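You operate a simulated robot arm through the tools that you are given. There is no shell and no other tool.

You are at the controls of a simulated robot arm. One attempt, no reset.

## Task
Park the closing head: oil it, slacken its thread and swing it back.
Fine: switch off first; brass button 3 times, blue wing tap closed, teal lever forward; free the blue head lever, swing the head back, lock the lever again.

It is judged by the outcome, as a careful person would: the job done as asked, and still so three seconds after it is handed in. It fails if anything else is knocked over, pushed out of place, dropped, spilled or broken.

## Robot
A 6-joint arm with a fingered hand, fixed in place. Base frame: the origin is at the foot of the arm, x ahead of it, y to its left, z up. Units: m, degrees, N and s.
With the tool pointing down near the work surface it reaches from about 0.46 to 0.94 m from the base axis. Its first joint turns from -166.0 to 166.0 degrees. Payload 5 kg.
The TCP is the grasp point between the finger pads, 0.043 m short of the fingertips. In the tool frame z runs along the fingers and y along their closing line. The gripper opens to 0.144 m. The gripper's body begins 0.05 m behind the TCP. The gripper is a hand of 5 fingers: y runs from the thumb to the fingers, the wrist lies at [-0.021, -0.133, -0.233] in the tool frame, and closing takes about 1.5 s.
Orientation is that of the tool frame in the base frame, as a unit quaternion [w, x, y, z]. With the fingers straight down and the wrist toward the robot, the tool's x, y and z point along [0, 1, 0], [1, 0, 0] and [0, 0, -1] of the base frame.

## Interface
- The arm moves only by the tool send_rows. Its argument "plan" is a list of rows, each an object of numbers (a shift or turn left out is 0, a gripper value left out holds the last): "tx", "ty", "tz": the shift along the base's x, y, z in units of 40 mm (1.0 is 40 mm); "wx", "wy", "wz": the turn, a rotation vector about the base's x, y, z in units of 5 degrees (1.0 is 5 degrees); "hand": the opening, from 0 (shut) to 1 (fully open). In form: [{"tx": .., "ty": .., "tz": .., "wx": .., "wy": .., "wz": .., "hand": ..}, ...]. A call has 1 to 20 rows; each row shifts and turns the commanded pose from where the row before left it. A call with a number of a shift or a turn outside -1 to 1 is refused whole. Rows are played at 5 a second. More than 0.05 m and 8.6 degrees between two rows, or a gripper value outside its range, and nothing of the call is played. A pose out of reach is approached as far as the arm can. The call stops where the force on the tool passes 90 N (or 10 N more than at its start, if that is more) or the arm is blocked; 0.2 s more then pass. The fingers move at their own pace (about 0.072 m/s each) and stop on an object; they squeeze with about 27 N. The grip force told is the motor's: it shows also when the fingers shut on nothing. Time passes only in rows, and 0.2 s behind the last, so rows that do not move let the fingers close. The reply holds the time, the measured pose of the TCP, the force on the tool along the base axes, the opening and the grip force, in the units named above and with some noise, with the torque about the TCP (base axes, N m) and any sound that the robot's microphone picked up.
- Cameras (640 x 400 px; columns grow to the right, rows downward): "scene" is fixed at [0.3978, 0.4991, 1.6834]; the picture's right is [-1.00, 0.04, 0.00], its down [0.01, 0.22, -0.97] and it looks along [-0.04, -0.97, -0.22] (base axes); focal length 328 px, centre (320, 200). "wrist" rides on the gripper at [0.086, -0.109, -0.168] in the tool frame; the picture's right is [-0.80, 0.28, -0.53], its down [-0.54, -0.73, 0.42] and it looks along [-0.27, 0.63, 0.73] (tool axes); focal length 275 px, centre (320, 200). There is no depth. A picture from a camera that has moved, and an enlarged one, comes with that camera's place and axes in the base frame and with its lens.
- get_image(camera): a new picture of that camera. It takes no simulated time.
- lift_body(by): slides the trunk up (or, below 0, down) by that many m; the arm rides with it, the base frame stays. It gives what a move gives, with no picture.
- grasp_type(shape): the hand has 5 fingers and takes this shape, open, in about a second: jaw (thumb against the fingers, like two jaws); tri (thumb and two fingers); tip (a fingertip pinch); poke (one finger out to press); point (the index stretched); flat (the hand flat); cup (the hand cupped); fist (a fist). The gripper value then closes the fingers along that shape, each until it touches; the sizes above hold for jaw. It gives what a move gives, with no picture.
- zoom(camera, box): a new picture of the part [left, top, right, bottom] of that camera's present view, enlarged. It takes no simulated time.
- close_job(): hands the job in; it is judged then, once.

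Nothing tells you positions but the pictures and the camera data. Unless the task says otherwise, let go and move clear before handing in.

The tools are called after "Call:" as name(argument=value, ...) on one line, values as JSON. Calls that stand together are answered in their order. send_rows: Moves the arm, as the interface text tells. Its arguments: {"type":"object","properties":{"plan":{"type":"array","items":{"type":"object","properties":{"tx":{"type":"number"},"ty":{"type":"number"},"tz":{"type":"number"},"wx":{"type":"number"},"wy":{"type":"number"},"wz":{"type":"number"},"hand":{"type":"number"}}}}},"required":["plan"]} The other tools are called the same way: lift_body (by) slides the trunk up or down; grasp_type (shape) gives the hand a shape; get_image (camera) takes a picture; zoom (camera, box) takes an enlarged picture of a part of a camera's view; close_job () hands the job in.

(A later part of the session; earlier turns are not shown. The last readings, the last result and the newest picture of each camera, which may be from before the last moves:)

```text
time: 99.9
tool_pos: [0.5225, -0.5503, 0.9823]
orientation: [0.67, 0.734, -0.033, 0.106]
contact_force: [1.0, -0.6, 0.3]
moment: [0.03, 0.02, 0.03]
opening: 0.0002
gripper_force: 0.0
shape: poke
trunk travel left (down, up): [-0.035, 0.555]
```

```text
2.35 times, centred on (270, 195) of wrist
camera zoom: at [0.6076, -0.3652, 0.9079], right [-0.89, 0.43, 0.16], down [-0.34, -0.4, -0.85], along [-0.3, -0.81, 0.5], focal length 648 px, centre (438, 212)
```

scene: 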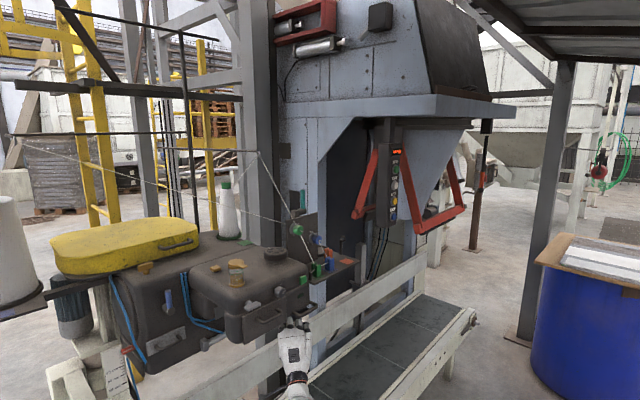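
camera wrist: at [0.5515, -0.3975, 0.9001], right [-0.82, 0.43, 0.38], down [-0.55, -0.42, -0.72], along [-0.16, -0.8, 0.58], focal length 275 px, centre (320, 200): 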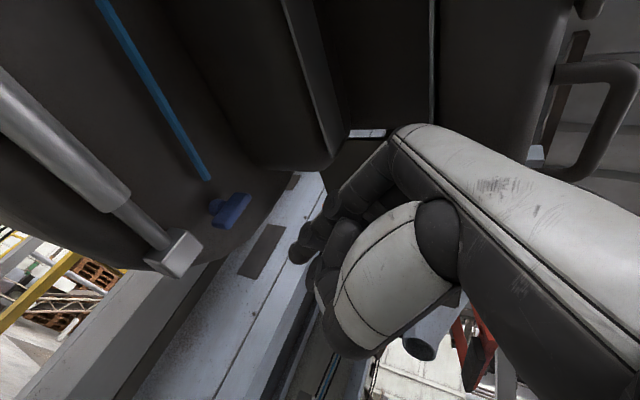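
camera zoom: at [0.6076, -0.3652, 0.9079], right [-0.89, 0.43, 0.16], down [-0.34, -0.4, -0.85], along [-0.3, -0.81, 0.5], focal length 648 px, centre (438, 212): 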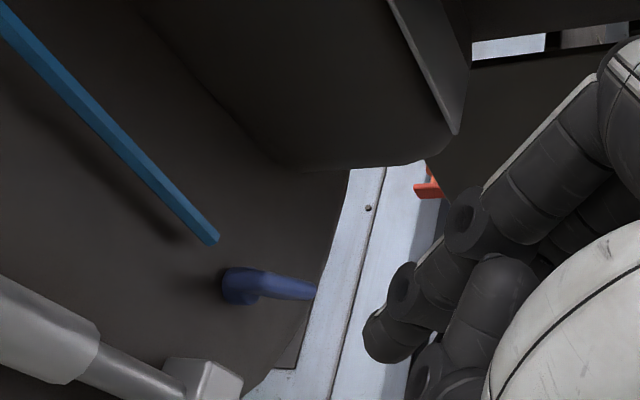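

Call:
send_rows(plan=[{"tx": -0.18, "ty": -0.17, "tz": 0.1}, {"tx": 0.306, "ty": -0.3285}, {"tx": 0.306, "ty": -0.3285}, {"tx": 0.306, "ty": -0.3285}, {"tx": 0.25, "ty": -0.27}, {"tz": 0}])

Call:
zoom(camera="wrist", box=[180, 140, 380, 280])

```text
time: 101.3
tool_pos: [0.5605, -0.6071, 0.987]
orientation: [0.67, 0.734, -0.032, 0.106]
contact_force: [0.4, 0.0, -0.3]
moment: [-0.01, 0.02, 0.01]
opening: 0.0
gripper_force: 0.1
shape: poke
trunk travel left (down, up): [-0.035, 0.555]
```

```text
2.86 times, centred on (280, 210) of wrist
camera zoom: at [0.6467, -0.4222, 0.9118], right [-0.89, 0.43, 0.16], down [-0.35, -0.4, -0.85], along [-0.3, -0.81, 0.5], focal length 786 px, centre (434, 171)
```

zoom: 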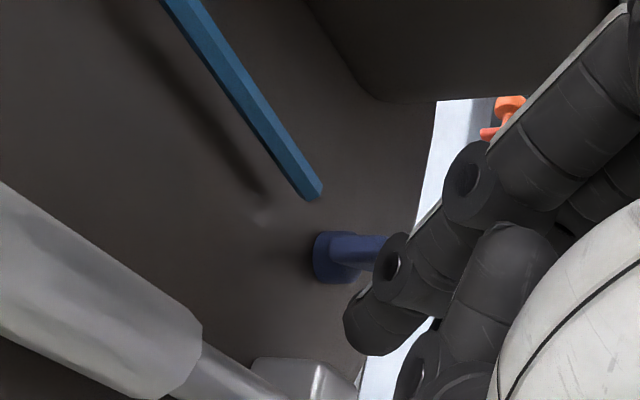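

Call:
send_rows(plan=[{"tz": 0.1}, {"tz": 0.1, "tx": 0.055, "ty": 0.05}, {"tz": 0.08, "tx": 0.055, "ty": 0.05}, {"tz": 0}])

Call:
zoom(camera="wrist", box=[180, 140, 380, 280])

```text
time: 102.3
tool_pos: [0.5651, -0.6042, 0.9975]
orientation: [0.671, 0.734, -0.033, 0.104]
contact_force: [-2.4, 1.3, -3.4]
moment: [0.09, 0.01, -0.05]
opening: 0.0003
gripper_force: 0.2
shape: poke
trunk travel left (down, up): [-0.035, 0.555]
```

```text
2.86 times, centred on (280, 210) of wrist
camera zoom: at [0.651, -0.4186, 0.9229], right [-0.89, 0.43, 0.16], down [-0.35, -0.4, -0.85], along [-0.3, -0.81, 0.5], focal length 786 px, centre (434, 171)
```

zoom: 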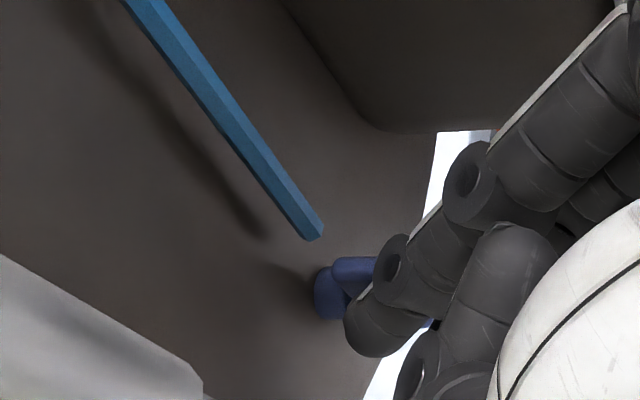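

Call:
send_rows(plan=[{"tz": 0.08, "tx": 0.03, "ty": 0.03}, {"tz": 0.08, "tx": 0.03, "ty": 0.03}, {"tz": 0}])

Call:
zoom(camera="wrist", box=[180, 140, 380, 280])

```text
time: 103.1
tool_pos: [0.5711, -0.6006, 1.0006]
orientation: [0.669, 0.735, -0.031, 0.104]
contact_force: [4.8, 5.4, -19.5]
moment: [0.56, 0.26, 0.16]
opening: 0.0
gripper_force: 0.1
shape: poke
trunk travel left (down, up): [-0.035, 0.555]
```

```text
2.86 times, centred on (280, 210) of wrist
camera zoom: at [0.6561, -0.4156, 0.926], right [-0.89, 0.43, 0.17], down [-0.35, -0.4, -0.85], along [-0.29, -0.81, 0.5], focal length 786 px, centre (434, 171)
```

zoom: 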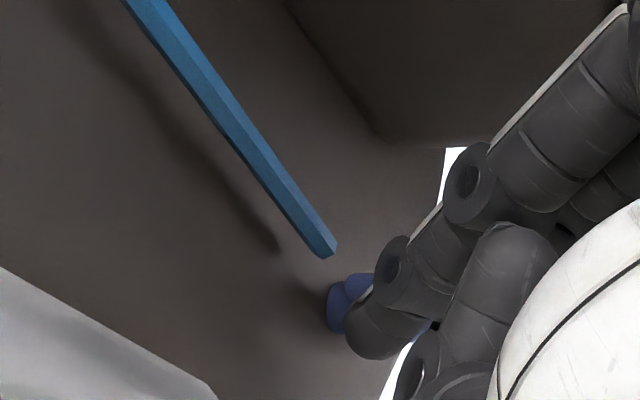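

Call:
send_rows(plan=[{"tz": -0.2}, {"tz": -0.15}, {"tx": -0.34, "ty": 0.365}, {"tx": -0.34, "ty": 0.365}, {"tx": -0.34, "ty": 0.365}, {"tx": -0.34, "ty": 0.365}, {"tz": 0}])

Call:
zoom(camera="wrist", box=[150, 110, 390, 280])

```text
time: 104.7
tool_pos: [0.5129, -0.5421, 0.9903]
orientation: [0.671, 0.734, -0.033, 0.105]
contact_force: [-0.6, -0.7, -0.2]
moment: [0.02, 0.0, -0.01]
opening: 0.0001
gripper_force: 0.2
shape: poke
trunk travel left (down, up): [-0.035, 0.555]
```

```text
2.35 times, centred on (270, 195) of wrist
camera zoom: at [0.5984, -0.3575, 0.916], right [-0.89, 0.43, 0.16], down [-0.35, -0.4, -0.85], along [-0.3, -0.81, 0.5], focal length 648 px, centre (438, 212)
```

zoom: 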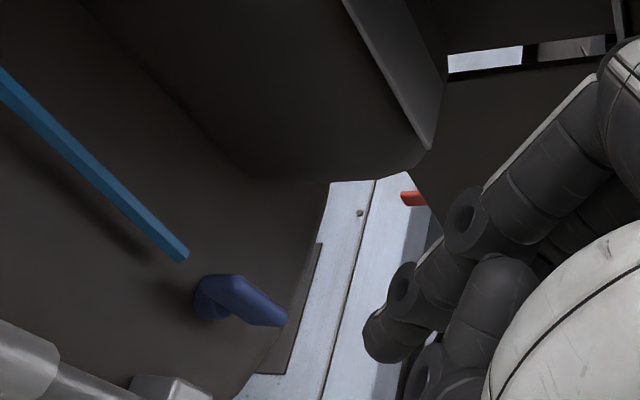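

Call:
zoom(camera="wrist", box=[200, 190, 290, 260])

```text
5.71 times, centred on (245, 225) of wrist
camera zoom: at [0.5984, -0.3575, 0.916], right [-0.89, 0.43, 0.16], down [-0.35, -0.4, -0.85], along [-0.3, -0.81, 0.5], focal length 1573 px, centre (749, 57)
```

zoom: 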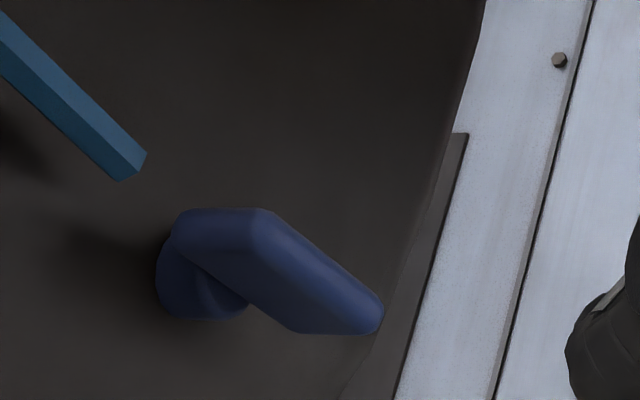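

The wing is now horizontal against its stop, so the tap is turned fully clockwise. I'll back out from under the head along the way I came in, then rise to look at the teal lever.

Call:
send_rows(plan=[{"ty": 0.5, "tx": -0.2, "tz": -0.2}, {"ty": 0.6, "tx": -0.2, "tz": -0.2}, {"ty": 0.7, "tz": -0.2}, {"ty": 0.7}, {"wx": -0.087, "wy": 0.99}, {"wx": -0.087, "wy": 0.99}, {"wx": -0.087, "wy": 0.99}, {"ty": 0.5, "wx": 1, "wy": 0.09}, {"ty": 0.5, "wx": 1, "wy": 0.09}, {"ty": 0.5, "wx": 1, "wy": 0.09}, {"ty": 0.5, "wx": 1, "wy": 0.09}, {"ty": 0.5, "wx": 1, "wy": 0.09}, {"wx": 1, "wy": 0.09}, {"wx": 1, "wy": 0.09}, {"wx": 1, "wy": 0.09}, {"tz": 0}])

Call:
get_image(camera="wrist")

Call:
get_image(camera="scene")

```text
time: 108.1
tool_pos: [0.4987, -0.3428, 0.9666]
orientation: [0.383, 0.921, 0.07, 0.005]
contact_force: [0.2, -0.3, 0.3]
moment: [-0.02, -0.02, 0.03]
opening: 0.0
gripper_force: 0.0
shape: poke
trunk travel left (down, up): [-0.035, 0.555]
```

```text
taken
camera wrist: at [0.5584, -0.1369, 1.0051], right [-0.79, 0.07, 0.61], down [-0.6, 0.14, -0.79], along [-0.14, -0.99, -0.06], focal length 275 px, centre (320, 200)
```

wrist: 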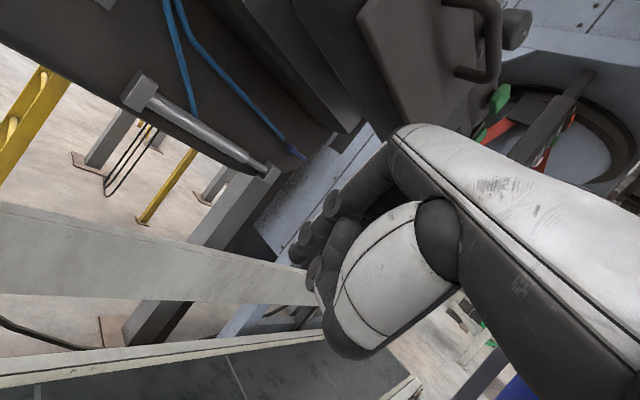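

```text
taken
```

scene: 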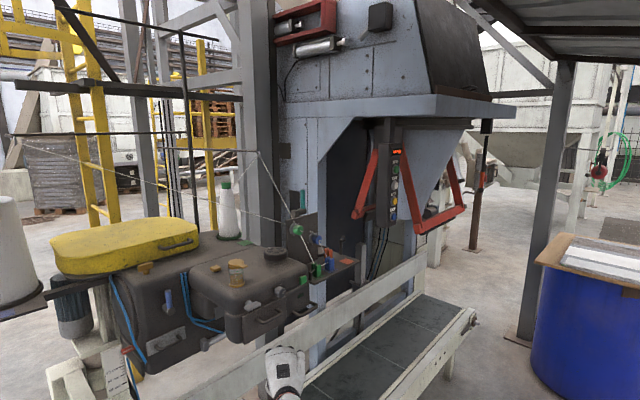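

Call:
zoom(camera="wrist", box=[260, 120, 330, 180])

Call:
send_rows(plan=[{"tx": -0.3, "ty": 0.6, "tz": -0.1}, {"tx": -0.4, "ty": 0.6}, {"tx": -0.4, "ty": 0.6}, {"tx": -0.4, "ty": 0.6}, {"tx": -0.3, "ty": 0.5}, {"tz": 0}])

Call:
lift_body(by=0.4)

Call:
get_image(camera="wrist")

```text
6.67 times, centred on (295, 150) of wrist
camera zoom: at [0.5584, -0.1369, 1.0051], right [-0.79, 0.07, 0.61], down [-0.6, 0.14, -0.79], along [-0.14, -0.99, -0.06], focal length 1835 px, centre (487, 533)
```

zoom: 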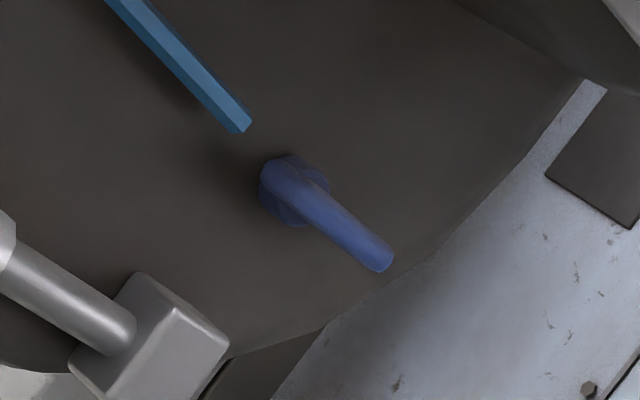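

```text
time: 109.5
tool_pos: [0.4254, -0.2265, 0.9616]
orientation: [0.383, 0.921, 0.069, 0.005]
contact_force: [-0.5, -0.2, -0.6]
moment: [-0.04, 0.03, 0.02]
opening: 0.0
gripper_force: 0.0
shape: poke
trunk travel left (down, up): [-0.035, 0.555]
```

```text
time: 113.3
tool_pos: [0.4257, -0.2265, 1.3626]
orientation: [0.383, 0.921, 0.069, 0.004]
contact_force: [1.0, 0.7, 0.5]
moment: [-0.01, 0.0, -0.02]
opening: 0.0002
gripper_force: 0.1
shape: poke
trunk travel left (down, up): [-0.435, 0.155]
```

```text
taken
camera wrist: at [0.4865, -0.021, 1.4002], right [-0.79, 0.07, 0.61], down [-0.6, 0.13, -0.79], along [-0.14, -0.99, -0.06], focal length 275 px, centre (320, 200)
```

wrist: 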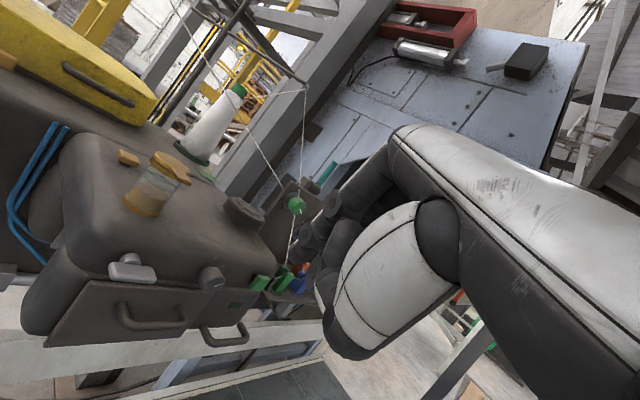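

The tap is confirmed horizontal. Now I'll reposition the camera for a clear look at the teal lever and its hub.

Call:
send_rows(plan=[{"wz": -1, "tz": 0.4, "tx": -0.3}, {"wz": -1, "tz": 0.4, "tx": -0.3, "ty": -0.3}, {"wz": -1, "tz": 0.4, "tx": -0.4, "ty": -0.4}, {"wz": -1, "tz": 0.4, "tx": -0.4, "ty": -0.4}, {"wz": -1, "tz": 0.4, "tx": -0.4, "ty": -0.4}, {"tx": -0.4, "ty": -0.4}, {"tz": 0}])

Call:
get_image(camera="wrist")

Call:
zoom(camera="wrist", box=[150, 60, 350, 240])

```text
time: 114.9
tool_pos: [0.337, -0.3034, 1.4425]
orientation: [0.376, 0.914, -0.132, -0.078]
contact_force: [-0.4, 0.0, 0.7]
moment: [-0.01, 0.0, 0.03]
opening: 0.0
gripper_force: 0.1
shape: poke
trunk travel left (down, up): [-0.435, 0.155]
```

```text
taken
camera wrist: at [0.4793, -0.1428, 1.4806], right [-0.68, 0.4, 0.61], down [-0.49, 0.38, -0.79], along [-0.55, -0.84, -0.06], focal length 275 px, centre (320, 200)
```

wrist: 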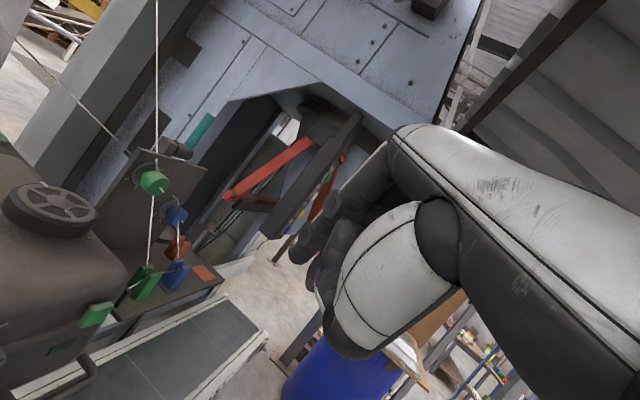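

```text
2.22 times, centred on (250, 150) of wrist
camera zoom: at [0.4793, -0.1428, 1.4806], right [-0.68, 0.4, 0.61], down [-0.49, 0.38, -0.79], along [-0.55, -0.84, -0.06], focal length 612 px, centre (476, 311)
```

zoom: 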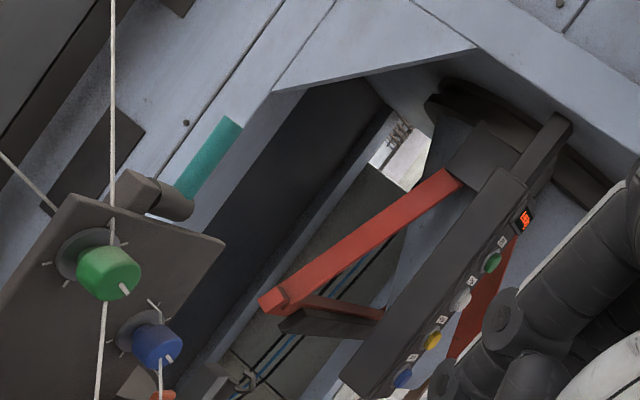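

The teal lever stands vertical at about (0.412, -0.66), z 1.39 to 1.457, on a hub whose axis runs along the machine. Since "back" is away from the conveyor, "forward" should be toward it. I'll raise up and bring the finger over and behind the lever.

Call:
lift_body(by=0.15)

Call:
send_rows(plan=[{"tx": 0.2, "ty": -0.7, "tz": -0.2}, {"tx": 0.2, "ty": -0.7, "tz": -0.2}, {"tx": 0.2, "ty": -0.7, "tz": -0.2}, {"tx": 0.2, "ty": -0.7, "tz": -0.2}, {"tx": 0.2, "ty": -0.7, "tz": -0.2}, {"tx": 0.1, "ty": -0.7, "tz": -0.2}, {"tx": 0.05, "ty": -0.7, "tz": -0.2}, {"tz": 0}])

Call:
get_image(camera="wrist")

Call:
get_image(camera="scene")

```text
time: 116.7
tool_pos: [0.3373, -0.3036, 1.5929]
orientation: [0.376, 0.914, -0.132, -0.078]
contact_force: [0.5, -0.2, 0.3]
moment: [-0.03, 0.04, 0.02]
opening: 0.0001
gripper_force: 0.0
shape: poke
trunk travel left (down, up): [-0.585, 0.005]
```

```text
time: 118.5
tool_pos: [0.3834, -0.4998, 1.5364]
orientation: [0.376, 0.914, -0.132, -0.078]
contact_force: [0.0, 0.3, 0.8]
moment: [0.01, 0.03, -0.01]
opening: 0.0003
gripper_force: 0.0
shape: poke
trunk travel left (down, up): [-0.585, 0.005]
```

```text
taken
camera wrist: at [0.5252, -0.3389, 1.5754], right [-0.68, 0.4, 0.61], down [-0.49, 0.38, -0.79], along [-0.55, -0.84, -0.06], focal length 275 px, centre (320, 200)
```

wrist: 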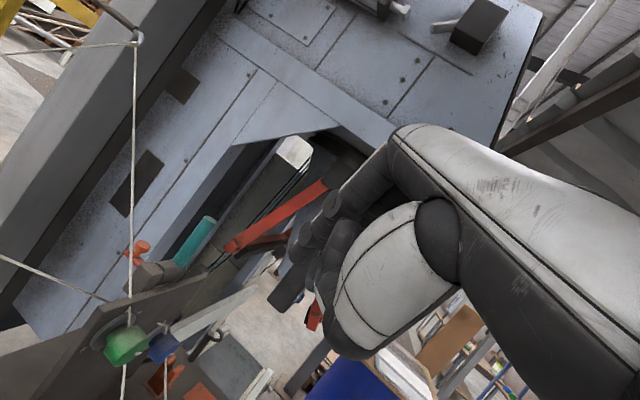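

```text
taken
```

scene: 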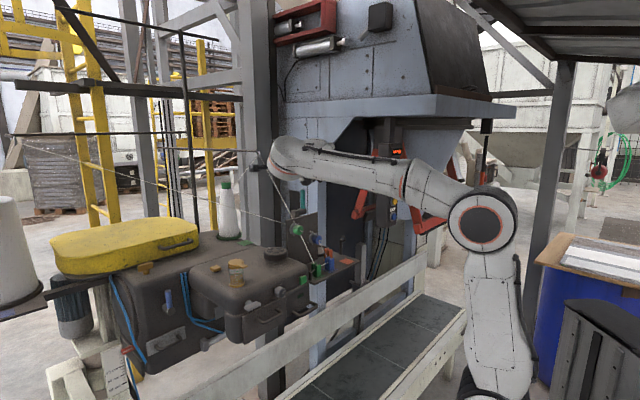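

Call:
send_rows(plan=[{"wz": 1}, {"wz": 1}, {"wz": 1}, {"wz": 1}, {"wz": 1}, {"wz": 1}, {"wz": 1}, {"wz": 1}, {"wz": 1}, {"wz": 1}, {"wz": 1}, {"wz": 1}, {"wz": 0.6}, {"wx": 0.73, "wy": 0.68}, {"wx": 0.73, "wy": 0.68}, {"wx": 0.73, "wy": 0.68}, {"wx": 0.73, "wy": 0.68}, {"wx": 0.73, "wy": 0.68}, {"wx": 0.73, "wy": 0.68}, {"tz": 0}])

Call:
get_image(camera="wrist")

Call:
zoom(camera="scene", box=[240, 130, 380, 270])

```text
time: 122.7
tool_pos: [0.3852, -0.4983, 1.5375]
orientation: [0.124, 0.91, 0.392, 0.046]
contact_force: [-0.4, 0.4, -0.3]
moment: [-0.02, 0.0, -0.02]
opening: 0.0003
gripper_force: 0.1
shape: poke
trunk travel left (down, up): [-0.585, 0.005]
```

```text
taken
camera wrist: at [0.3361, -0.332, 1.6695], right [-0.44, -0.66, 0.6], down [-0.81, 0.01, -0.59], along [0.39, -0.75, -0.54], focal length 275 px, centre (320, 200)
```

wrist: 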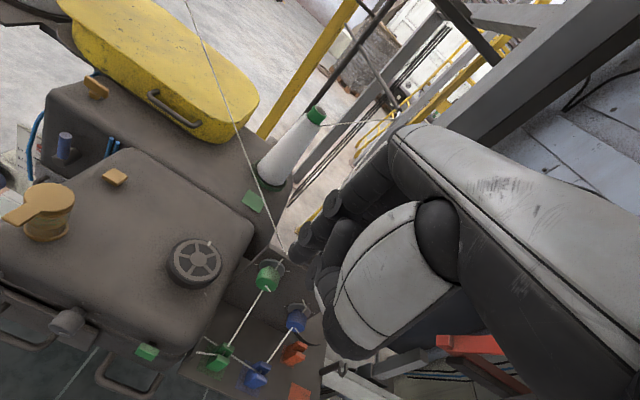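

```text
2.86 times, centred on (310, 200) of scene
camera zoom: at [0.3978, 0.4991, 1.6834], right [-1.0, 0.04, 0.0], down [0.01, 0.22, -0.97], along [-0.04, -0.97, -0.22], focal length 938 px, centre (349, 200)
```

zoom: 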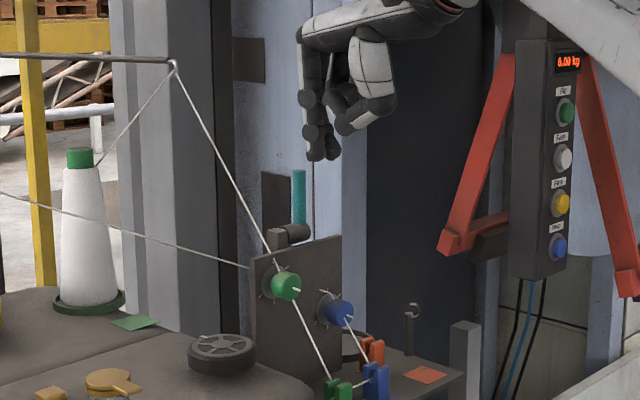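

Call:
send_rows(plan=[{"tx": 0.12, "ty": -0.9}, {"tx": 0.12, "ty": -0.9}, {"tx": 0.14, "ty": -0.9}, {"tx": 0.14, "ty": -0.9}, {"tx": 0.18, "ty": -1.0}, {"tz": 0}])

Call:
zoom(camera="scene", box=[240, 130, 380, 270])

Call:
get_image(camera="wrist")

```text
time: 124.1
tool_pos: [0.3975, -0.653, 1.5021]
orientation: [0.125, 0.91, 0.392, 0.046]
contact_force: [0.5, 0.0, 0.5]
moment: [-0.08, 0.03, -0.01]
opening: 0.0
gripper_force: 0.1
shape: poke
out of reach, approached as far as the arm can: row 4, 5
trunk travel left (down, up): [-0.585, 0.005]
```

```text
2.86 times, centred on (310, 200) of scene
camera zoom: at [0.3978, 0.4991, 1.6834], right [-1.0, 0.04, 0.0], down [0.01, 0.22, -0.97], along [-0.04, -0.97, -0.22], focal length 938 px, centre (349, 200)
```

zoom: 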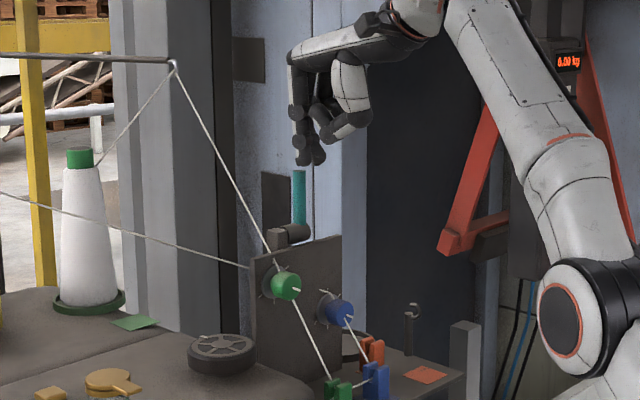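

```text
taken
camera wrist: at [0.3509, -0.4861, 1.6343], right [-0.44, -0.66, 0.6], down [-0.81, 0.01, -0.59], along [0.39, -0.75, -0.54], focal length 275 px, centre (320, 200)
```

wrist: 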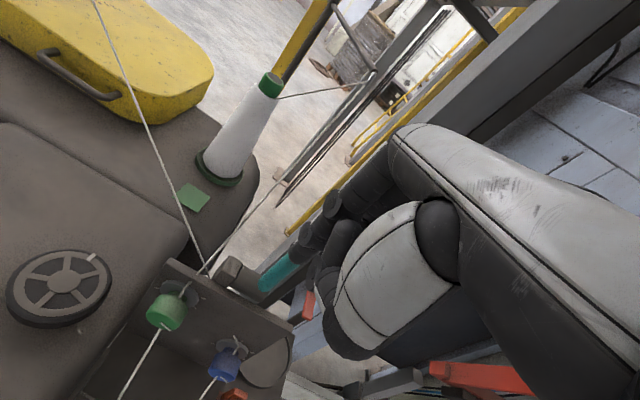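

I'm at the arm's reach limit with the tip just above the lever top. I'll back off, tilt the hand more to gain reach, then come over and behind the lever.

Call:
send_rows(plan=[{"tx": -0.5, "ty": 0.55, "tz": 0.3}, {"wx": -0.73, "wy": -0.68, "tz": 0.2}, {"wx": -0.73, "wy": -0.68, "tz": 0.2}, {"wx": -0.73, "wy": -0.68}, {"tz": 0}])

Call:
send_rows(plan=[{"tx": 0.34, "ty": -0.365}, {"tx": 0.34, "ty": -0.365}, {"tx": 0.34, "ty": -0.365}, {"tz": 0}])

Call:
zoom(camera="scene", box=[270, 150, 340, 220])

Call:
get_image(camera="wrist")

```text
time: 125.3
tool_pos: [0.3906, -0.6745, 1.5741]
orientation: [0.244, 0.887, 0.383, 0.088]
contact_force: [-0.7, 0.4, 0.8]
moment: [-0.03, 0.01, 0.0]
opening: 0.0
gripper_force: 0.0
shape: poke
out of reach, approached as far as the arm can: row 1, 2, 3, 4
trunk travel left (down, up): [-0.585, 0.005]
```

```text
time: 126.3
tool_pos: [0.4113, -0.6884, 1.5585]
orientation: [0.244, 0.887, 0.382, 0.088]
contact_force: [-0.1, -0.4, -0.8]
moment: [0.04, 0.0, -0.04]
opening: 0.0
gripper_force: 0.1
shape: poke
out of reach, approached as far as the arm can: row 1, 2, 3
trunk travel left (down, up): [-0.585, 0.005]
```

```text
5.71 times, centred on (305, 185) of scene
camera zoom: at [0.3978, 0.4991, 1.6834], right [-1.0, 0.04, 0.0], down [0.01, 0.22, -0.97], along [-0.04, -0.97, -0.22], focal length 1876 px, centre (406, 286)
```

zoom: 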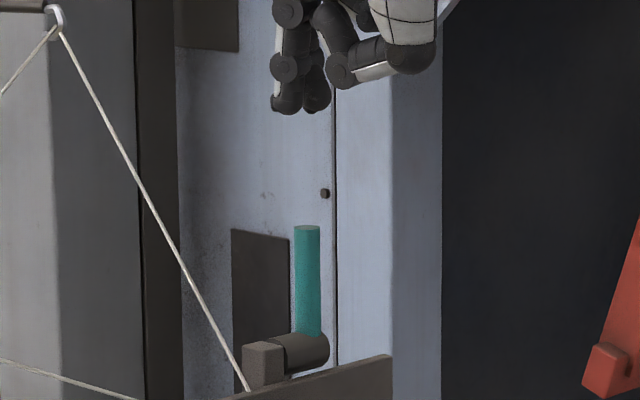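

```text
taken
camera wrist: at [0.3443, -0.5009, 1.6465], right [-0.55, -0.55, 0.63], down [-0.69, -0.12, -0.71], along [0.46, -0.83, -0.31], focal length 275 px, centre (320, 200)
```

wrist: 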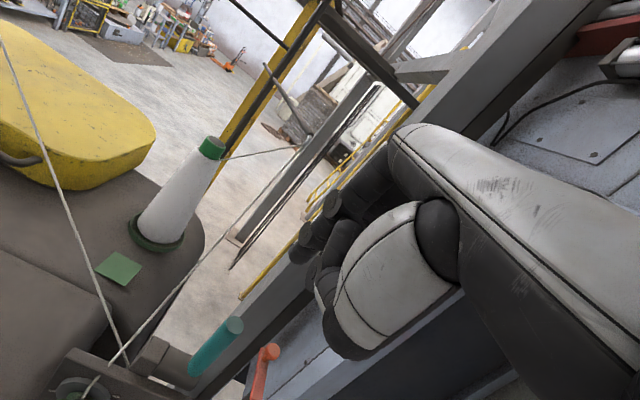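

Call:
send_rows(plan=[{"tz": -0.4}, {"tz": -0.4}, {"tz": -0.4}, {"tz": 0}])

Call:
zoom(camera="scene", box=[270, 150, 340, 220])

```text
time: 127.3
tool_pos: [0.4182, -0.7093, 1.5283]
orientation: [0.243, 0.887, 0.383, 0.088]
contact_force: [-0.1, -0.4, 1.2]
moment: [0.0, 0.0, 0.02]
opening: 0.0002
gripper_force: 0.2
shape: poke
out of reach, approached as far as the arm can: row 1, 2, 3
trunk travel left (down, up): [-0.585, 0.005]
```

```text
5.71 times, centred on (305, 185) of scene
camera zoom: at [0.3978, 0.4991, 1.6834], right [-1.0, 0.04, 0.0], down [0.01, 0.22, -0.97], along [-0.04, -0.97, -0.22], focal length 1876 px, centre (406, 286)
```

zoom: 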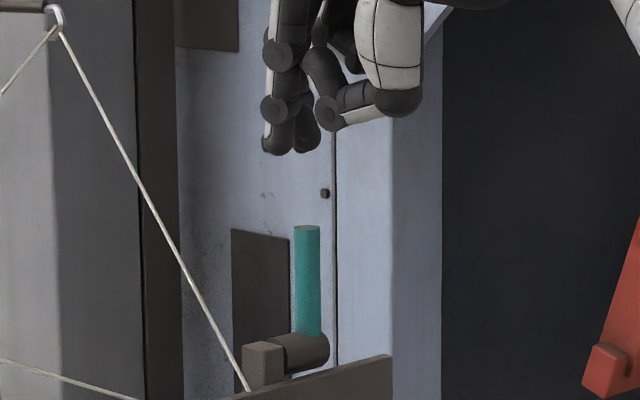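

Call:
send_rows(plan=[{"tx": -0.3, "ty": 0.25, "tz": -0.2}, {"tx": -0.25, "ty": 0.25, "tz": -0.3}, {"tz": -0.3}, {"tz": 0}])

Call:
zoom(camera="scene", box=[270, 150, 340, 220])

Call:
get_image(camera="wrist")

```text
time: 128.3
tool_pos: [0.4057, -0.7191, 1.5226]
orientation: [0.243, 0.887, 0.383, 0.088]
contact_force: [0.2, -1.4, 0.8]
moment: [-0.01, -0.01, 0.0]
opening: 0.0
gripper_force: 0.0
shape: poke
out of reach, approached as far as the arm can: row 1, 2, 3
trunk travel left (down, up): [-0.585, 0.005]
```

```text
5.71 times, centred on (305, 185) of scene
camera zoom: at [0.3978, 0.4991, 1.6834], right [-1.0, 0.04, 0.0], down [0.01, 0.22, -0.97], along [-0.04, -0.97, -0.22], focal length 1876 px, centre (406, 286)
```

zoom: 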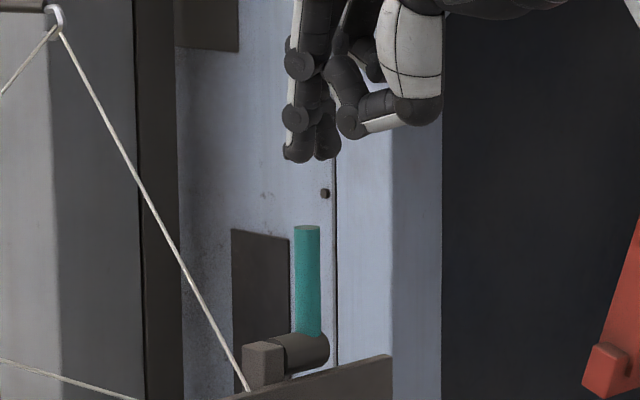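

```text
taken
camera wrist: at [0.3379, -0.5316, 1.6108], right [-0.55, -0.55, 0.63], down [-0.69, -0.12, -0.71], along [0.46, -0.83, -0.31], focal length 275 px, centre (320, 200)
```

wrist: 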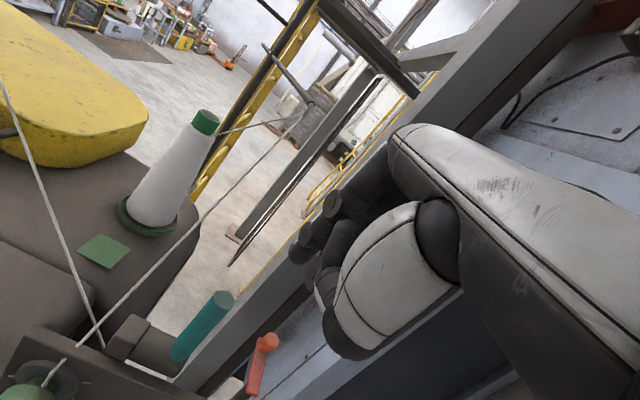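

The limit turns out to be the wrist heading relative to the arm. I'll raise, turn the hand's heading to about -95° and try again behind the lever.

Call:
send_rows(plan=[{"tz": 0.6}, {"tz": 0.6}, {"tz": 0.3}, {"wz": -1}, {"wz": -1}, {"wz": -1}, {"wz": -1}, {"wz": -1}, {"wz": -1}, {"wz": -1}, {"wz": -1}, {"wz": -1}, {"wz": -0.6, "ty": 0.4}, {"tz": 0}])

Call:
zoom(camera="scene", box=[250, 130, 350, 220])

Call:
get_image(camera="wrist")

```text
time: 131.3
tool_pos: [0.4001, -0.689, 1.5547]
orientation: [0.26, 0.965, -0.013, -0.02]
contact_force: [-0.5, 0.6, -0.2]
moment: [0.02, 0.03, 0.04]
opening: 0.0
gripper_force: 0.0
shape: poke
out of reach, approached as far as the arm can: row 1, 2, 3, 4, 5, 6, 8, 11, 12
trunk travel left (down, up): [-0.585, 0.005]
```

```text
4.44 times, centred on (300, 175) of scene
camera zoom: at [0.3978, 0.4991, 1.6834], right [-1.0, 0.04, 0.0], down [0.01, 0.22, -0.97], along [-0.04, -0.97, -0.22], focal length 1459 px, centre (409, 311)
```

zoom: 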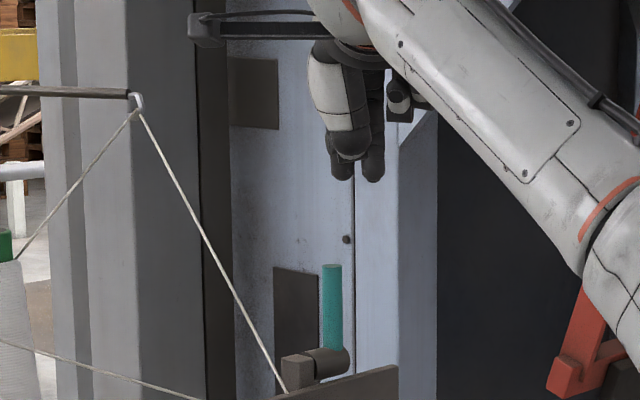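

```text
taken
camera wrist: at [0.4941, -0.5137, 1.6425], right [-0.78, 0.05, 0.63], down [-0.55, 0.43, -0.71], along [-0.31, -0.9, -0.31], focal length 275 px, centre (320, 200)
```

wrist: 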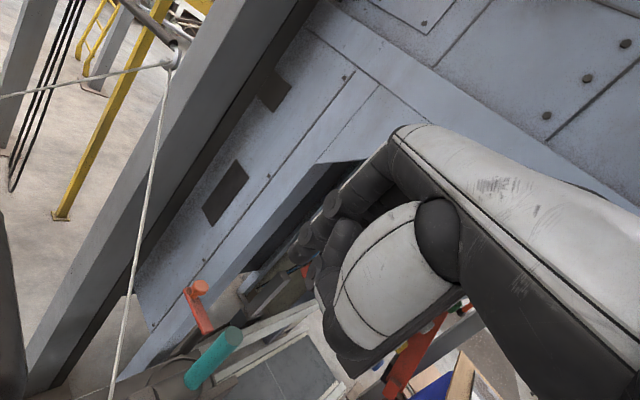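

Call:
send_rows(plan=[{"tz": -0.3}, {"tz": -0.3}, {"tz": 0}])

Call:
zoom(camera="scene", box=[270, 150, 340, 220])

```text
time: 132.1
tool_pos: [0.399, -0.6891, 1.5304]
orientation: [0.26, 0.965, -0.012, -0.02]
contact_force: [-0.3, -0.4, 0.4]
moment: [0.03, 0.0, 0.0]
opening: 0.0
gripper_force: 0.0
shape: poke
trunk travel left (down, up): [-0.585, 0.005]
```

```text
5.71 times, centred on (305, 185) of scene
camera zoom: at [0.3978, 0.4991, 1.6834], right [-1.0, 0.04, 0.0], down [0.01, 0.22, -0.97], along [-0.04, -0.97, -0.22], focal length 1876 px, centre (406, 286)
```

zoom: 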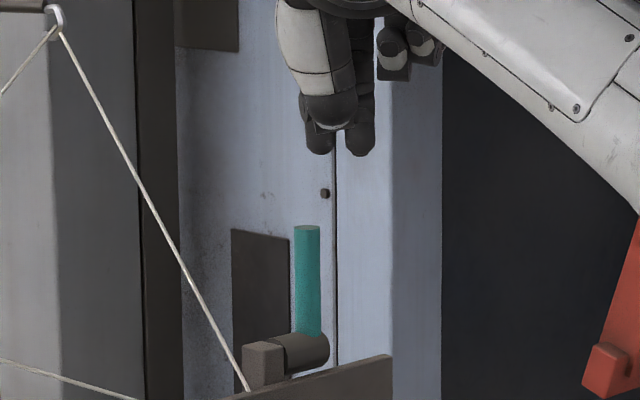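

Call:
send_rows(plan=[{"tx": 0.26, "ty": 0.22}, {"tx": 0.26, "ty": 0.22}, {"tz": 0}])

Call:
zoom(camera="scene", box=[270, 150, 340, 220])

Call:
zoom(camera="wrist", box=[140, 180, 380, 400])

```text
time: 132.9
tool_pos: [0.4215, -0.6715, 1.5299]
orientation: [0.26, 0.965, -0.011, -0.019]
contact_force: [0.4, 0.5, 0.1]
moment: [-0.03, -0.01, 0.0]
opening: 0.0
gripper_force: 0.1
shape: poke
trunk travel left (down, up): [-0.585, 0.005]
```

```text
5.71 times, centred on (305, 185) of scene
camera zoom: at [0.3978, 0.4991, 1.6834], right [-1.0, 0.04, 0.0], down [0.01, 0.22, -0.97], along [-0.04, -0.97, -0.22], focal length 1876 px, centre (406, 286)
```

zoom: 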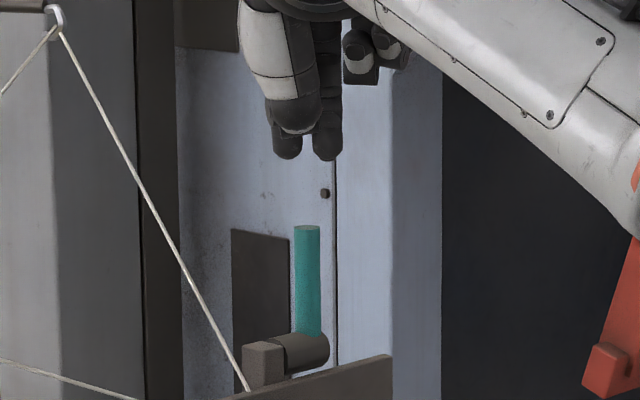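

```text
1.82 times, centred on (260, 290) of wrist
camera zoom: at [0.5149, -0.496, 1.6186], right [-0.78, 0.05, 0.63], down [-0.55, 0.43, -0.71], along [-0.31, -0.9, -0.31], focal length 500 px, centre (429, 36)
```

zoom: 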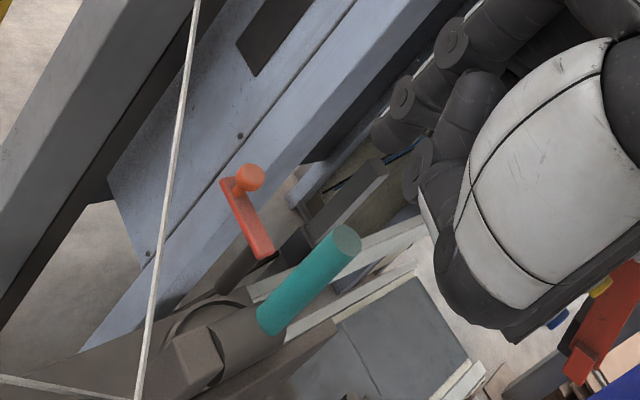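

Call:
send_rows(plan=[{"tx": 0.14, "ty": -0.15, "tz": -0.3}, {"tz": -0.4}, {"tz": -0.4}, {"tz": 0}])

Call:
zoom(camera="scene", box=[270, 150, 340, 220])

Call:
zoom(camera="wrist", box=[140, 180, 380, 400])

```text
time: 133.9
tool_pos: [0.4257, -0.6763, 1.4861]
orientation: [0.26, 0.966, -0.01, -0.017]
contact_force: [-0.6, 0.1, 1.2]
moment: [0.04, 0.01, 0.01]
opening: 0.0
gripper_force: 0.1
shape: poke
trunk travel left (down, up): [-0.585, 0.005]
```

```text
5.71 times, centred on (305, 185) of scene
camera zoom: at [0.3978, 0.4991, 1.6834], right [-1.0, 0.04, 0.0], down [0.01, 0.22, -0.97], along [-0.04, -0.97, -0.22], focal length 1876 px, centre (406, 286)
```

zoom: 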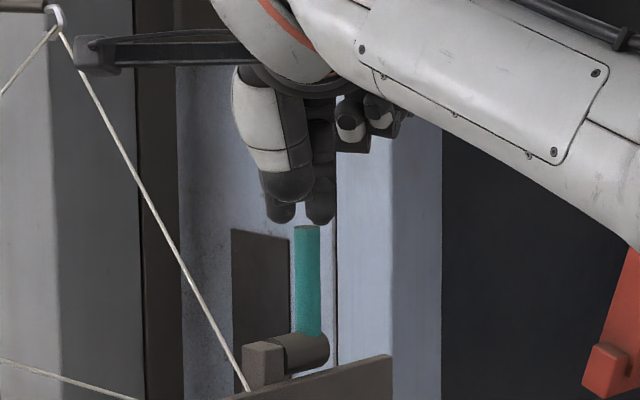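

```text
1.82 times, centred on (260, 290) of wrist
camera zoom: at [0.5199, -0.5016, 1.5756], right [-0.78, 0.05, 0.63], down [-0.55, 0.43, -0.71], along [-0.31, -0.9, -0.31], focal length 500 px, centre (429, 36)
```

zoom: 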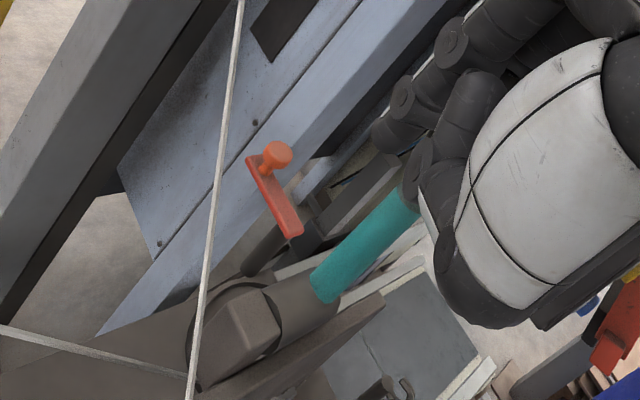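

Call:
send_rows(plan=[{"tz": -0.2}, {"tz": -0.2}, {"tz": -0.15}, {"tz": 0}])

Call:
zoom(camera="scene", box=[270, 150, 340, 220])

Call:
zoom(camera="wrist", box=[140, 180, 380, 400])

```text
time: 134.9
tool_pos: [0.4269, -0.6758, 1.4644]
orientation: [0.26, 0.965, -0.012, -0.019]
contact_force: [0.0, -0.1, 0.0]
moment: [-0.03, -0.02, -0.01]
opening: 0.0
gripper_force: 0.0
shape: poke
trunk travel left (down, up): [-0.585, 0.005]
```

```text
5.71 times, centred on (305, 185) of scene
camera zoom: at [0.3978, 0.4991, 1.6834], right [-1.0, 0.04, 0.0], down [0.01, 0.22, -0.97], along [-0.04, -0.97, -0.22], focal length 1876 px, centre (406, 286)
```

zoom: 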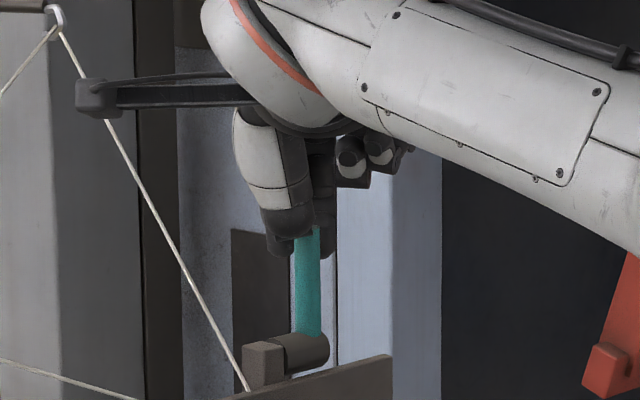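

```text
1.82 times, centred on (260, 290) of wrist
camera zoom: at [0.5198, -0.5018, 1.5532], right [-0.78, 0.05, 0.63], down [-0.55, 0.43, -0.71], along [-0.31, -0.9, -0.31], focal length 500 px, centre (429, 36)
```

zoom: 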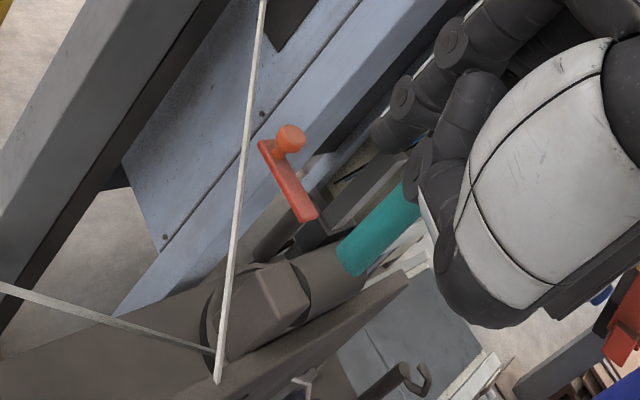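

Call:
send_rows(plan=[{"tx": -0.136, "ty": 0.146}, {"tx": -0.136, "ty": 0.146}, {"tx": -0.136, "ty": 0.146}, {"tz": 0}])

Call:
zoom(camera="scene", box=[270, 150, 340, 220])

Call:
zoom(camera="wrist", box=[140, 180, 380, 400])

```text
time: 135.9
tool_pos: [0.4101, -0.6603, 1.4646]
orientation: [0.26, 0.965, -0.012, -0.019]
contact_force: [0.6, -0.4, 0.5]
moment: [0.0, -0.02, 0.02]
opening: 0.0001
gripper_force: 0.0
shape: poke
trunk travel left (down, up): [-0.585, 0.005]
```

```text
5.71 times, centred on (305, 185) of scene
camera zoom: at [0.3978, 0.4991, 1.6834], right [-1.0, 0.04, 0.0], down [0.01, 0.22, -0.97], along [-0.04, -0.97, -0.22], focal length 1876 px, centre (406, 286)
```

zoom: 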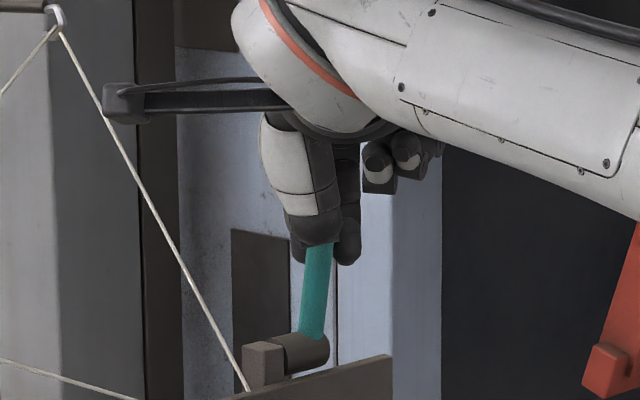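

```text
1.82 times, centred on (260, 290) of wrist
camera zoom: at [0.5037, -0.4845, 1.5526], right [-0.78, 0.05, 0.63], down [-0.55, 0.43, -0.71], along [-0.31, -0.9, -0.31], focal length 500 px, centre (429, 36)
```

zoom: 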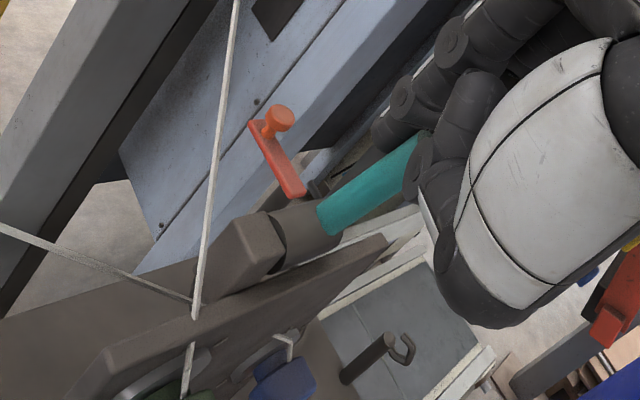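

The lever moves freely toward the conveyor. I'll keep pulling it forward along its arc.

Call:
send_rows(plan=[{"tx": -0.136, "ty": 0.146}, {"tx": -0.136, "ty": 0.146}, {"tx": -0.12, "ty": 0.13, "tz": -0.05}, {"tx": -0.12, "ty": 0.13, "tz": -0.1}, {"tz": 0}])

Call:
zoom(camera="scene", box=[270, 150, 340, 220])

Call:
zoom(camera="wrist", box=[140, 180, 380, 400])

```text
time: 137.1
tool_pos: [0.3897, -0.638, 1.4591]
orientation: [0.259, 0.966, -0.012, -0.019]
contact_force: [0.0, 0.5, 1.2]
moment: [-0.05, -0.01, 0.01]
opening: 0.0
gripper_force: 0.1
shape: poke
trunk travel left (down, up): [-0.585, 0.005]
```

```text
5.71 times, centred on (305, 185) of scene
camera zoom: at [0.3978, 0.4991, 1.6834], right [-1.0, 0.04, 0.0], down [0.01, 0.22, -0.97], along [-0.04, -0.97, -0.22], focal length 1876 px, centre (406, 286)
```

zoom: 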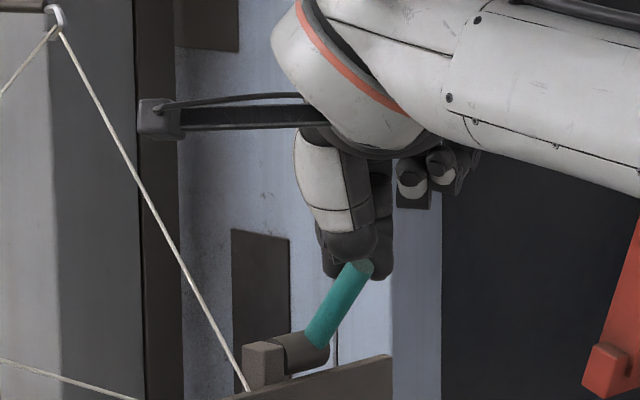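

```text
1.82 times, centred on (260, 290) of wrist
camera zoom: at [0.4837, -0.4626, 1.5472], right [-0.78, 0.05, 0.63], down [-0.55, 0.43, -0.71], along [-0.31, -0.9, -0.31], focal length 500 px, centre (429, 36)
```

zoom: 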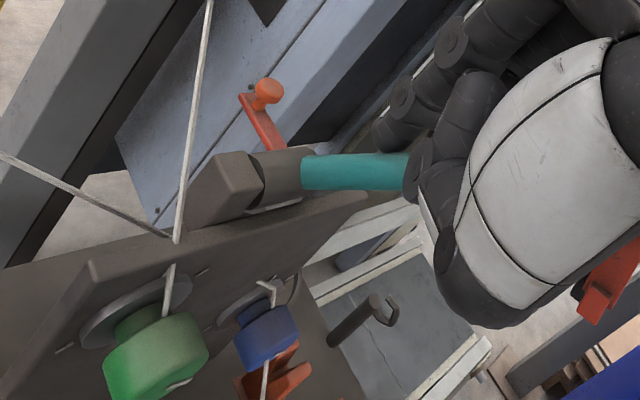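

Call:
send_rows(plan=[{"tx": -0.12, "ty": 0.128, "tz": -0.12}, {"tx": -0.12, "ty": 0.128, "tz": -0.14}, {"tx": -0.12, "ty": 0.128, "tz": -0.16}, {"tx": -0.1, "ty": 0.11, "tz": -0.16}, {"tz": 0}])

Call:
zoom(camera="scene", box=[270, 150, 340, 220])

Call:
zoom(camera="wrist", box=[140, 180, 380, 400])

```text
time: 138.3
tool_pos: [0.3725, -0.6182, 1.4412]
orientation: [0.264, 0.964, -0.01, -0.017]
contact_force: [15.3, -12.3, 30.2]
moment: [-0.97, -0.87, 0.2]
opening: 0.0
gripper_force: 0.0
shape: poke
trunk travel left (down, up): [-0.585, 0.005]
```

```text
5.71 times, centred on (305, 185) of scene
camera zoom: at [0.3978, 0.4991, 1.6834], right [-1.0, 0.04, 0.0], down [0.01, 0.22, -0.97], along [-0.04, -0.97, -0.22], focal length 1876 px, centre (406, 286)
```

zoom: 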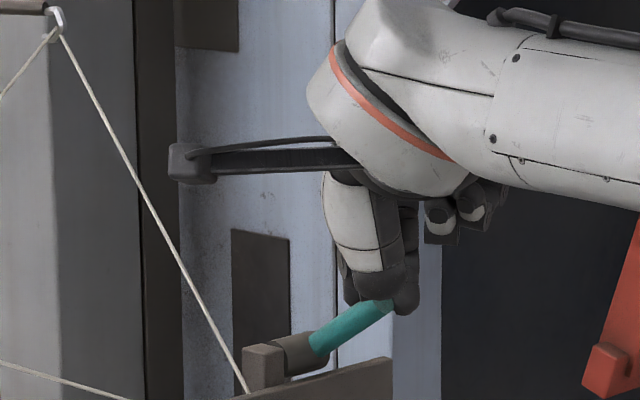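

```text
1.82 times, centred on (260, 290) of wrist
camera zoom: at [0.467, -0.441, 1.5281], right [-0.78, 0.05, 0.63], down [-0.55, 0.42, -0.72], along [-0.3, -0.9, -0.3], focal length 500 px, centre (429, 36)
```

zoom: 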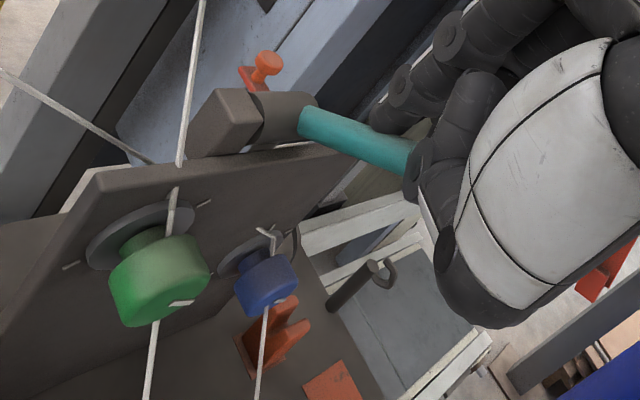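

A firm stop was reached with the lever well forward. I'll lift off and check that it stays.

Call:
send_rows(plan=[{"tz": 0.25}, {"tz": 0.3}, {"tz": 0.4}, {"tz": 0.4}, {"tz": 0.3}, {"tz": 0}])

Call:
zoom(camera="scene", box=[270, 150, 340, 220])

Call:
zoom(camera="wrist", box=[140, 180, 380, 400])

```text
time: 139.7
tool_pos: [0.3709, -0.6182, 1.5013]
orientation: [0.258, 0.966, -0.011, -0.019]
contact_force: [0.0, 0.3, 0.4]
moment: [0.02, 0.01, -0.01]
opening: 0.0
gripper_force: 0.1
shape: poke
trunk travel left (down, up): [-0.585, 0.005]
```

```text
5.71 times, centred on (305, 185) of scene
camera zoom: at [0.3978, 0.4991, 1.6834], right [-1.0, 0.04, 0.0], down [0.01, 0.22, -0.97], along [-0.04, -0.97, -0.22], focal length 1876 px, centre (406, 286)
```

zoom: 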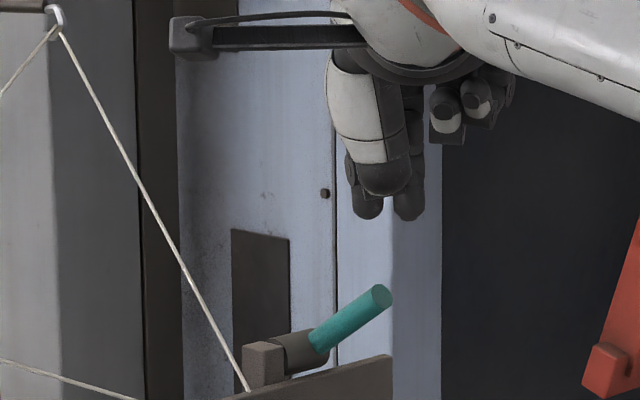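

```text
1.82 times, centred on (260, 290) of wrist
camera zoom: at [0.465, -0.443, 1.5897], right [-0.78, 0.05, 0.63], down [-0.55, 0.43, -0.71], along [-0.31, -0.9, -0.31], focal length 500 px, centre (429, 36)
```

zoom: 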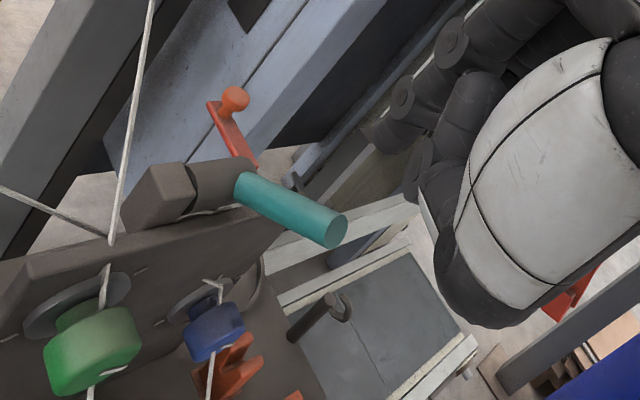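

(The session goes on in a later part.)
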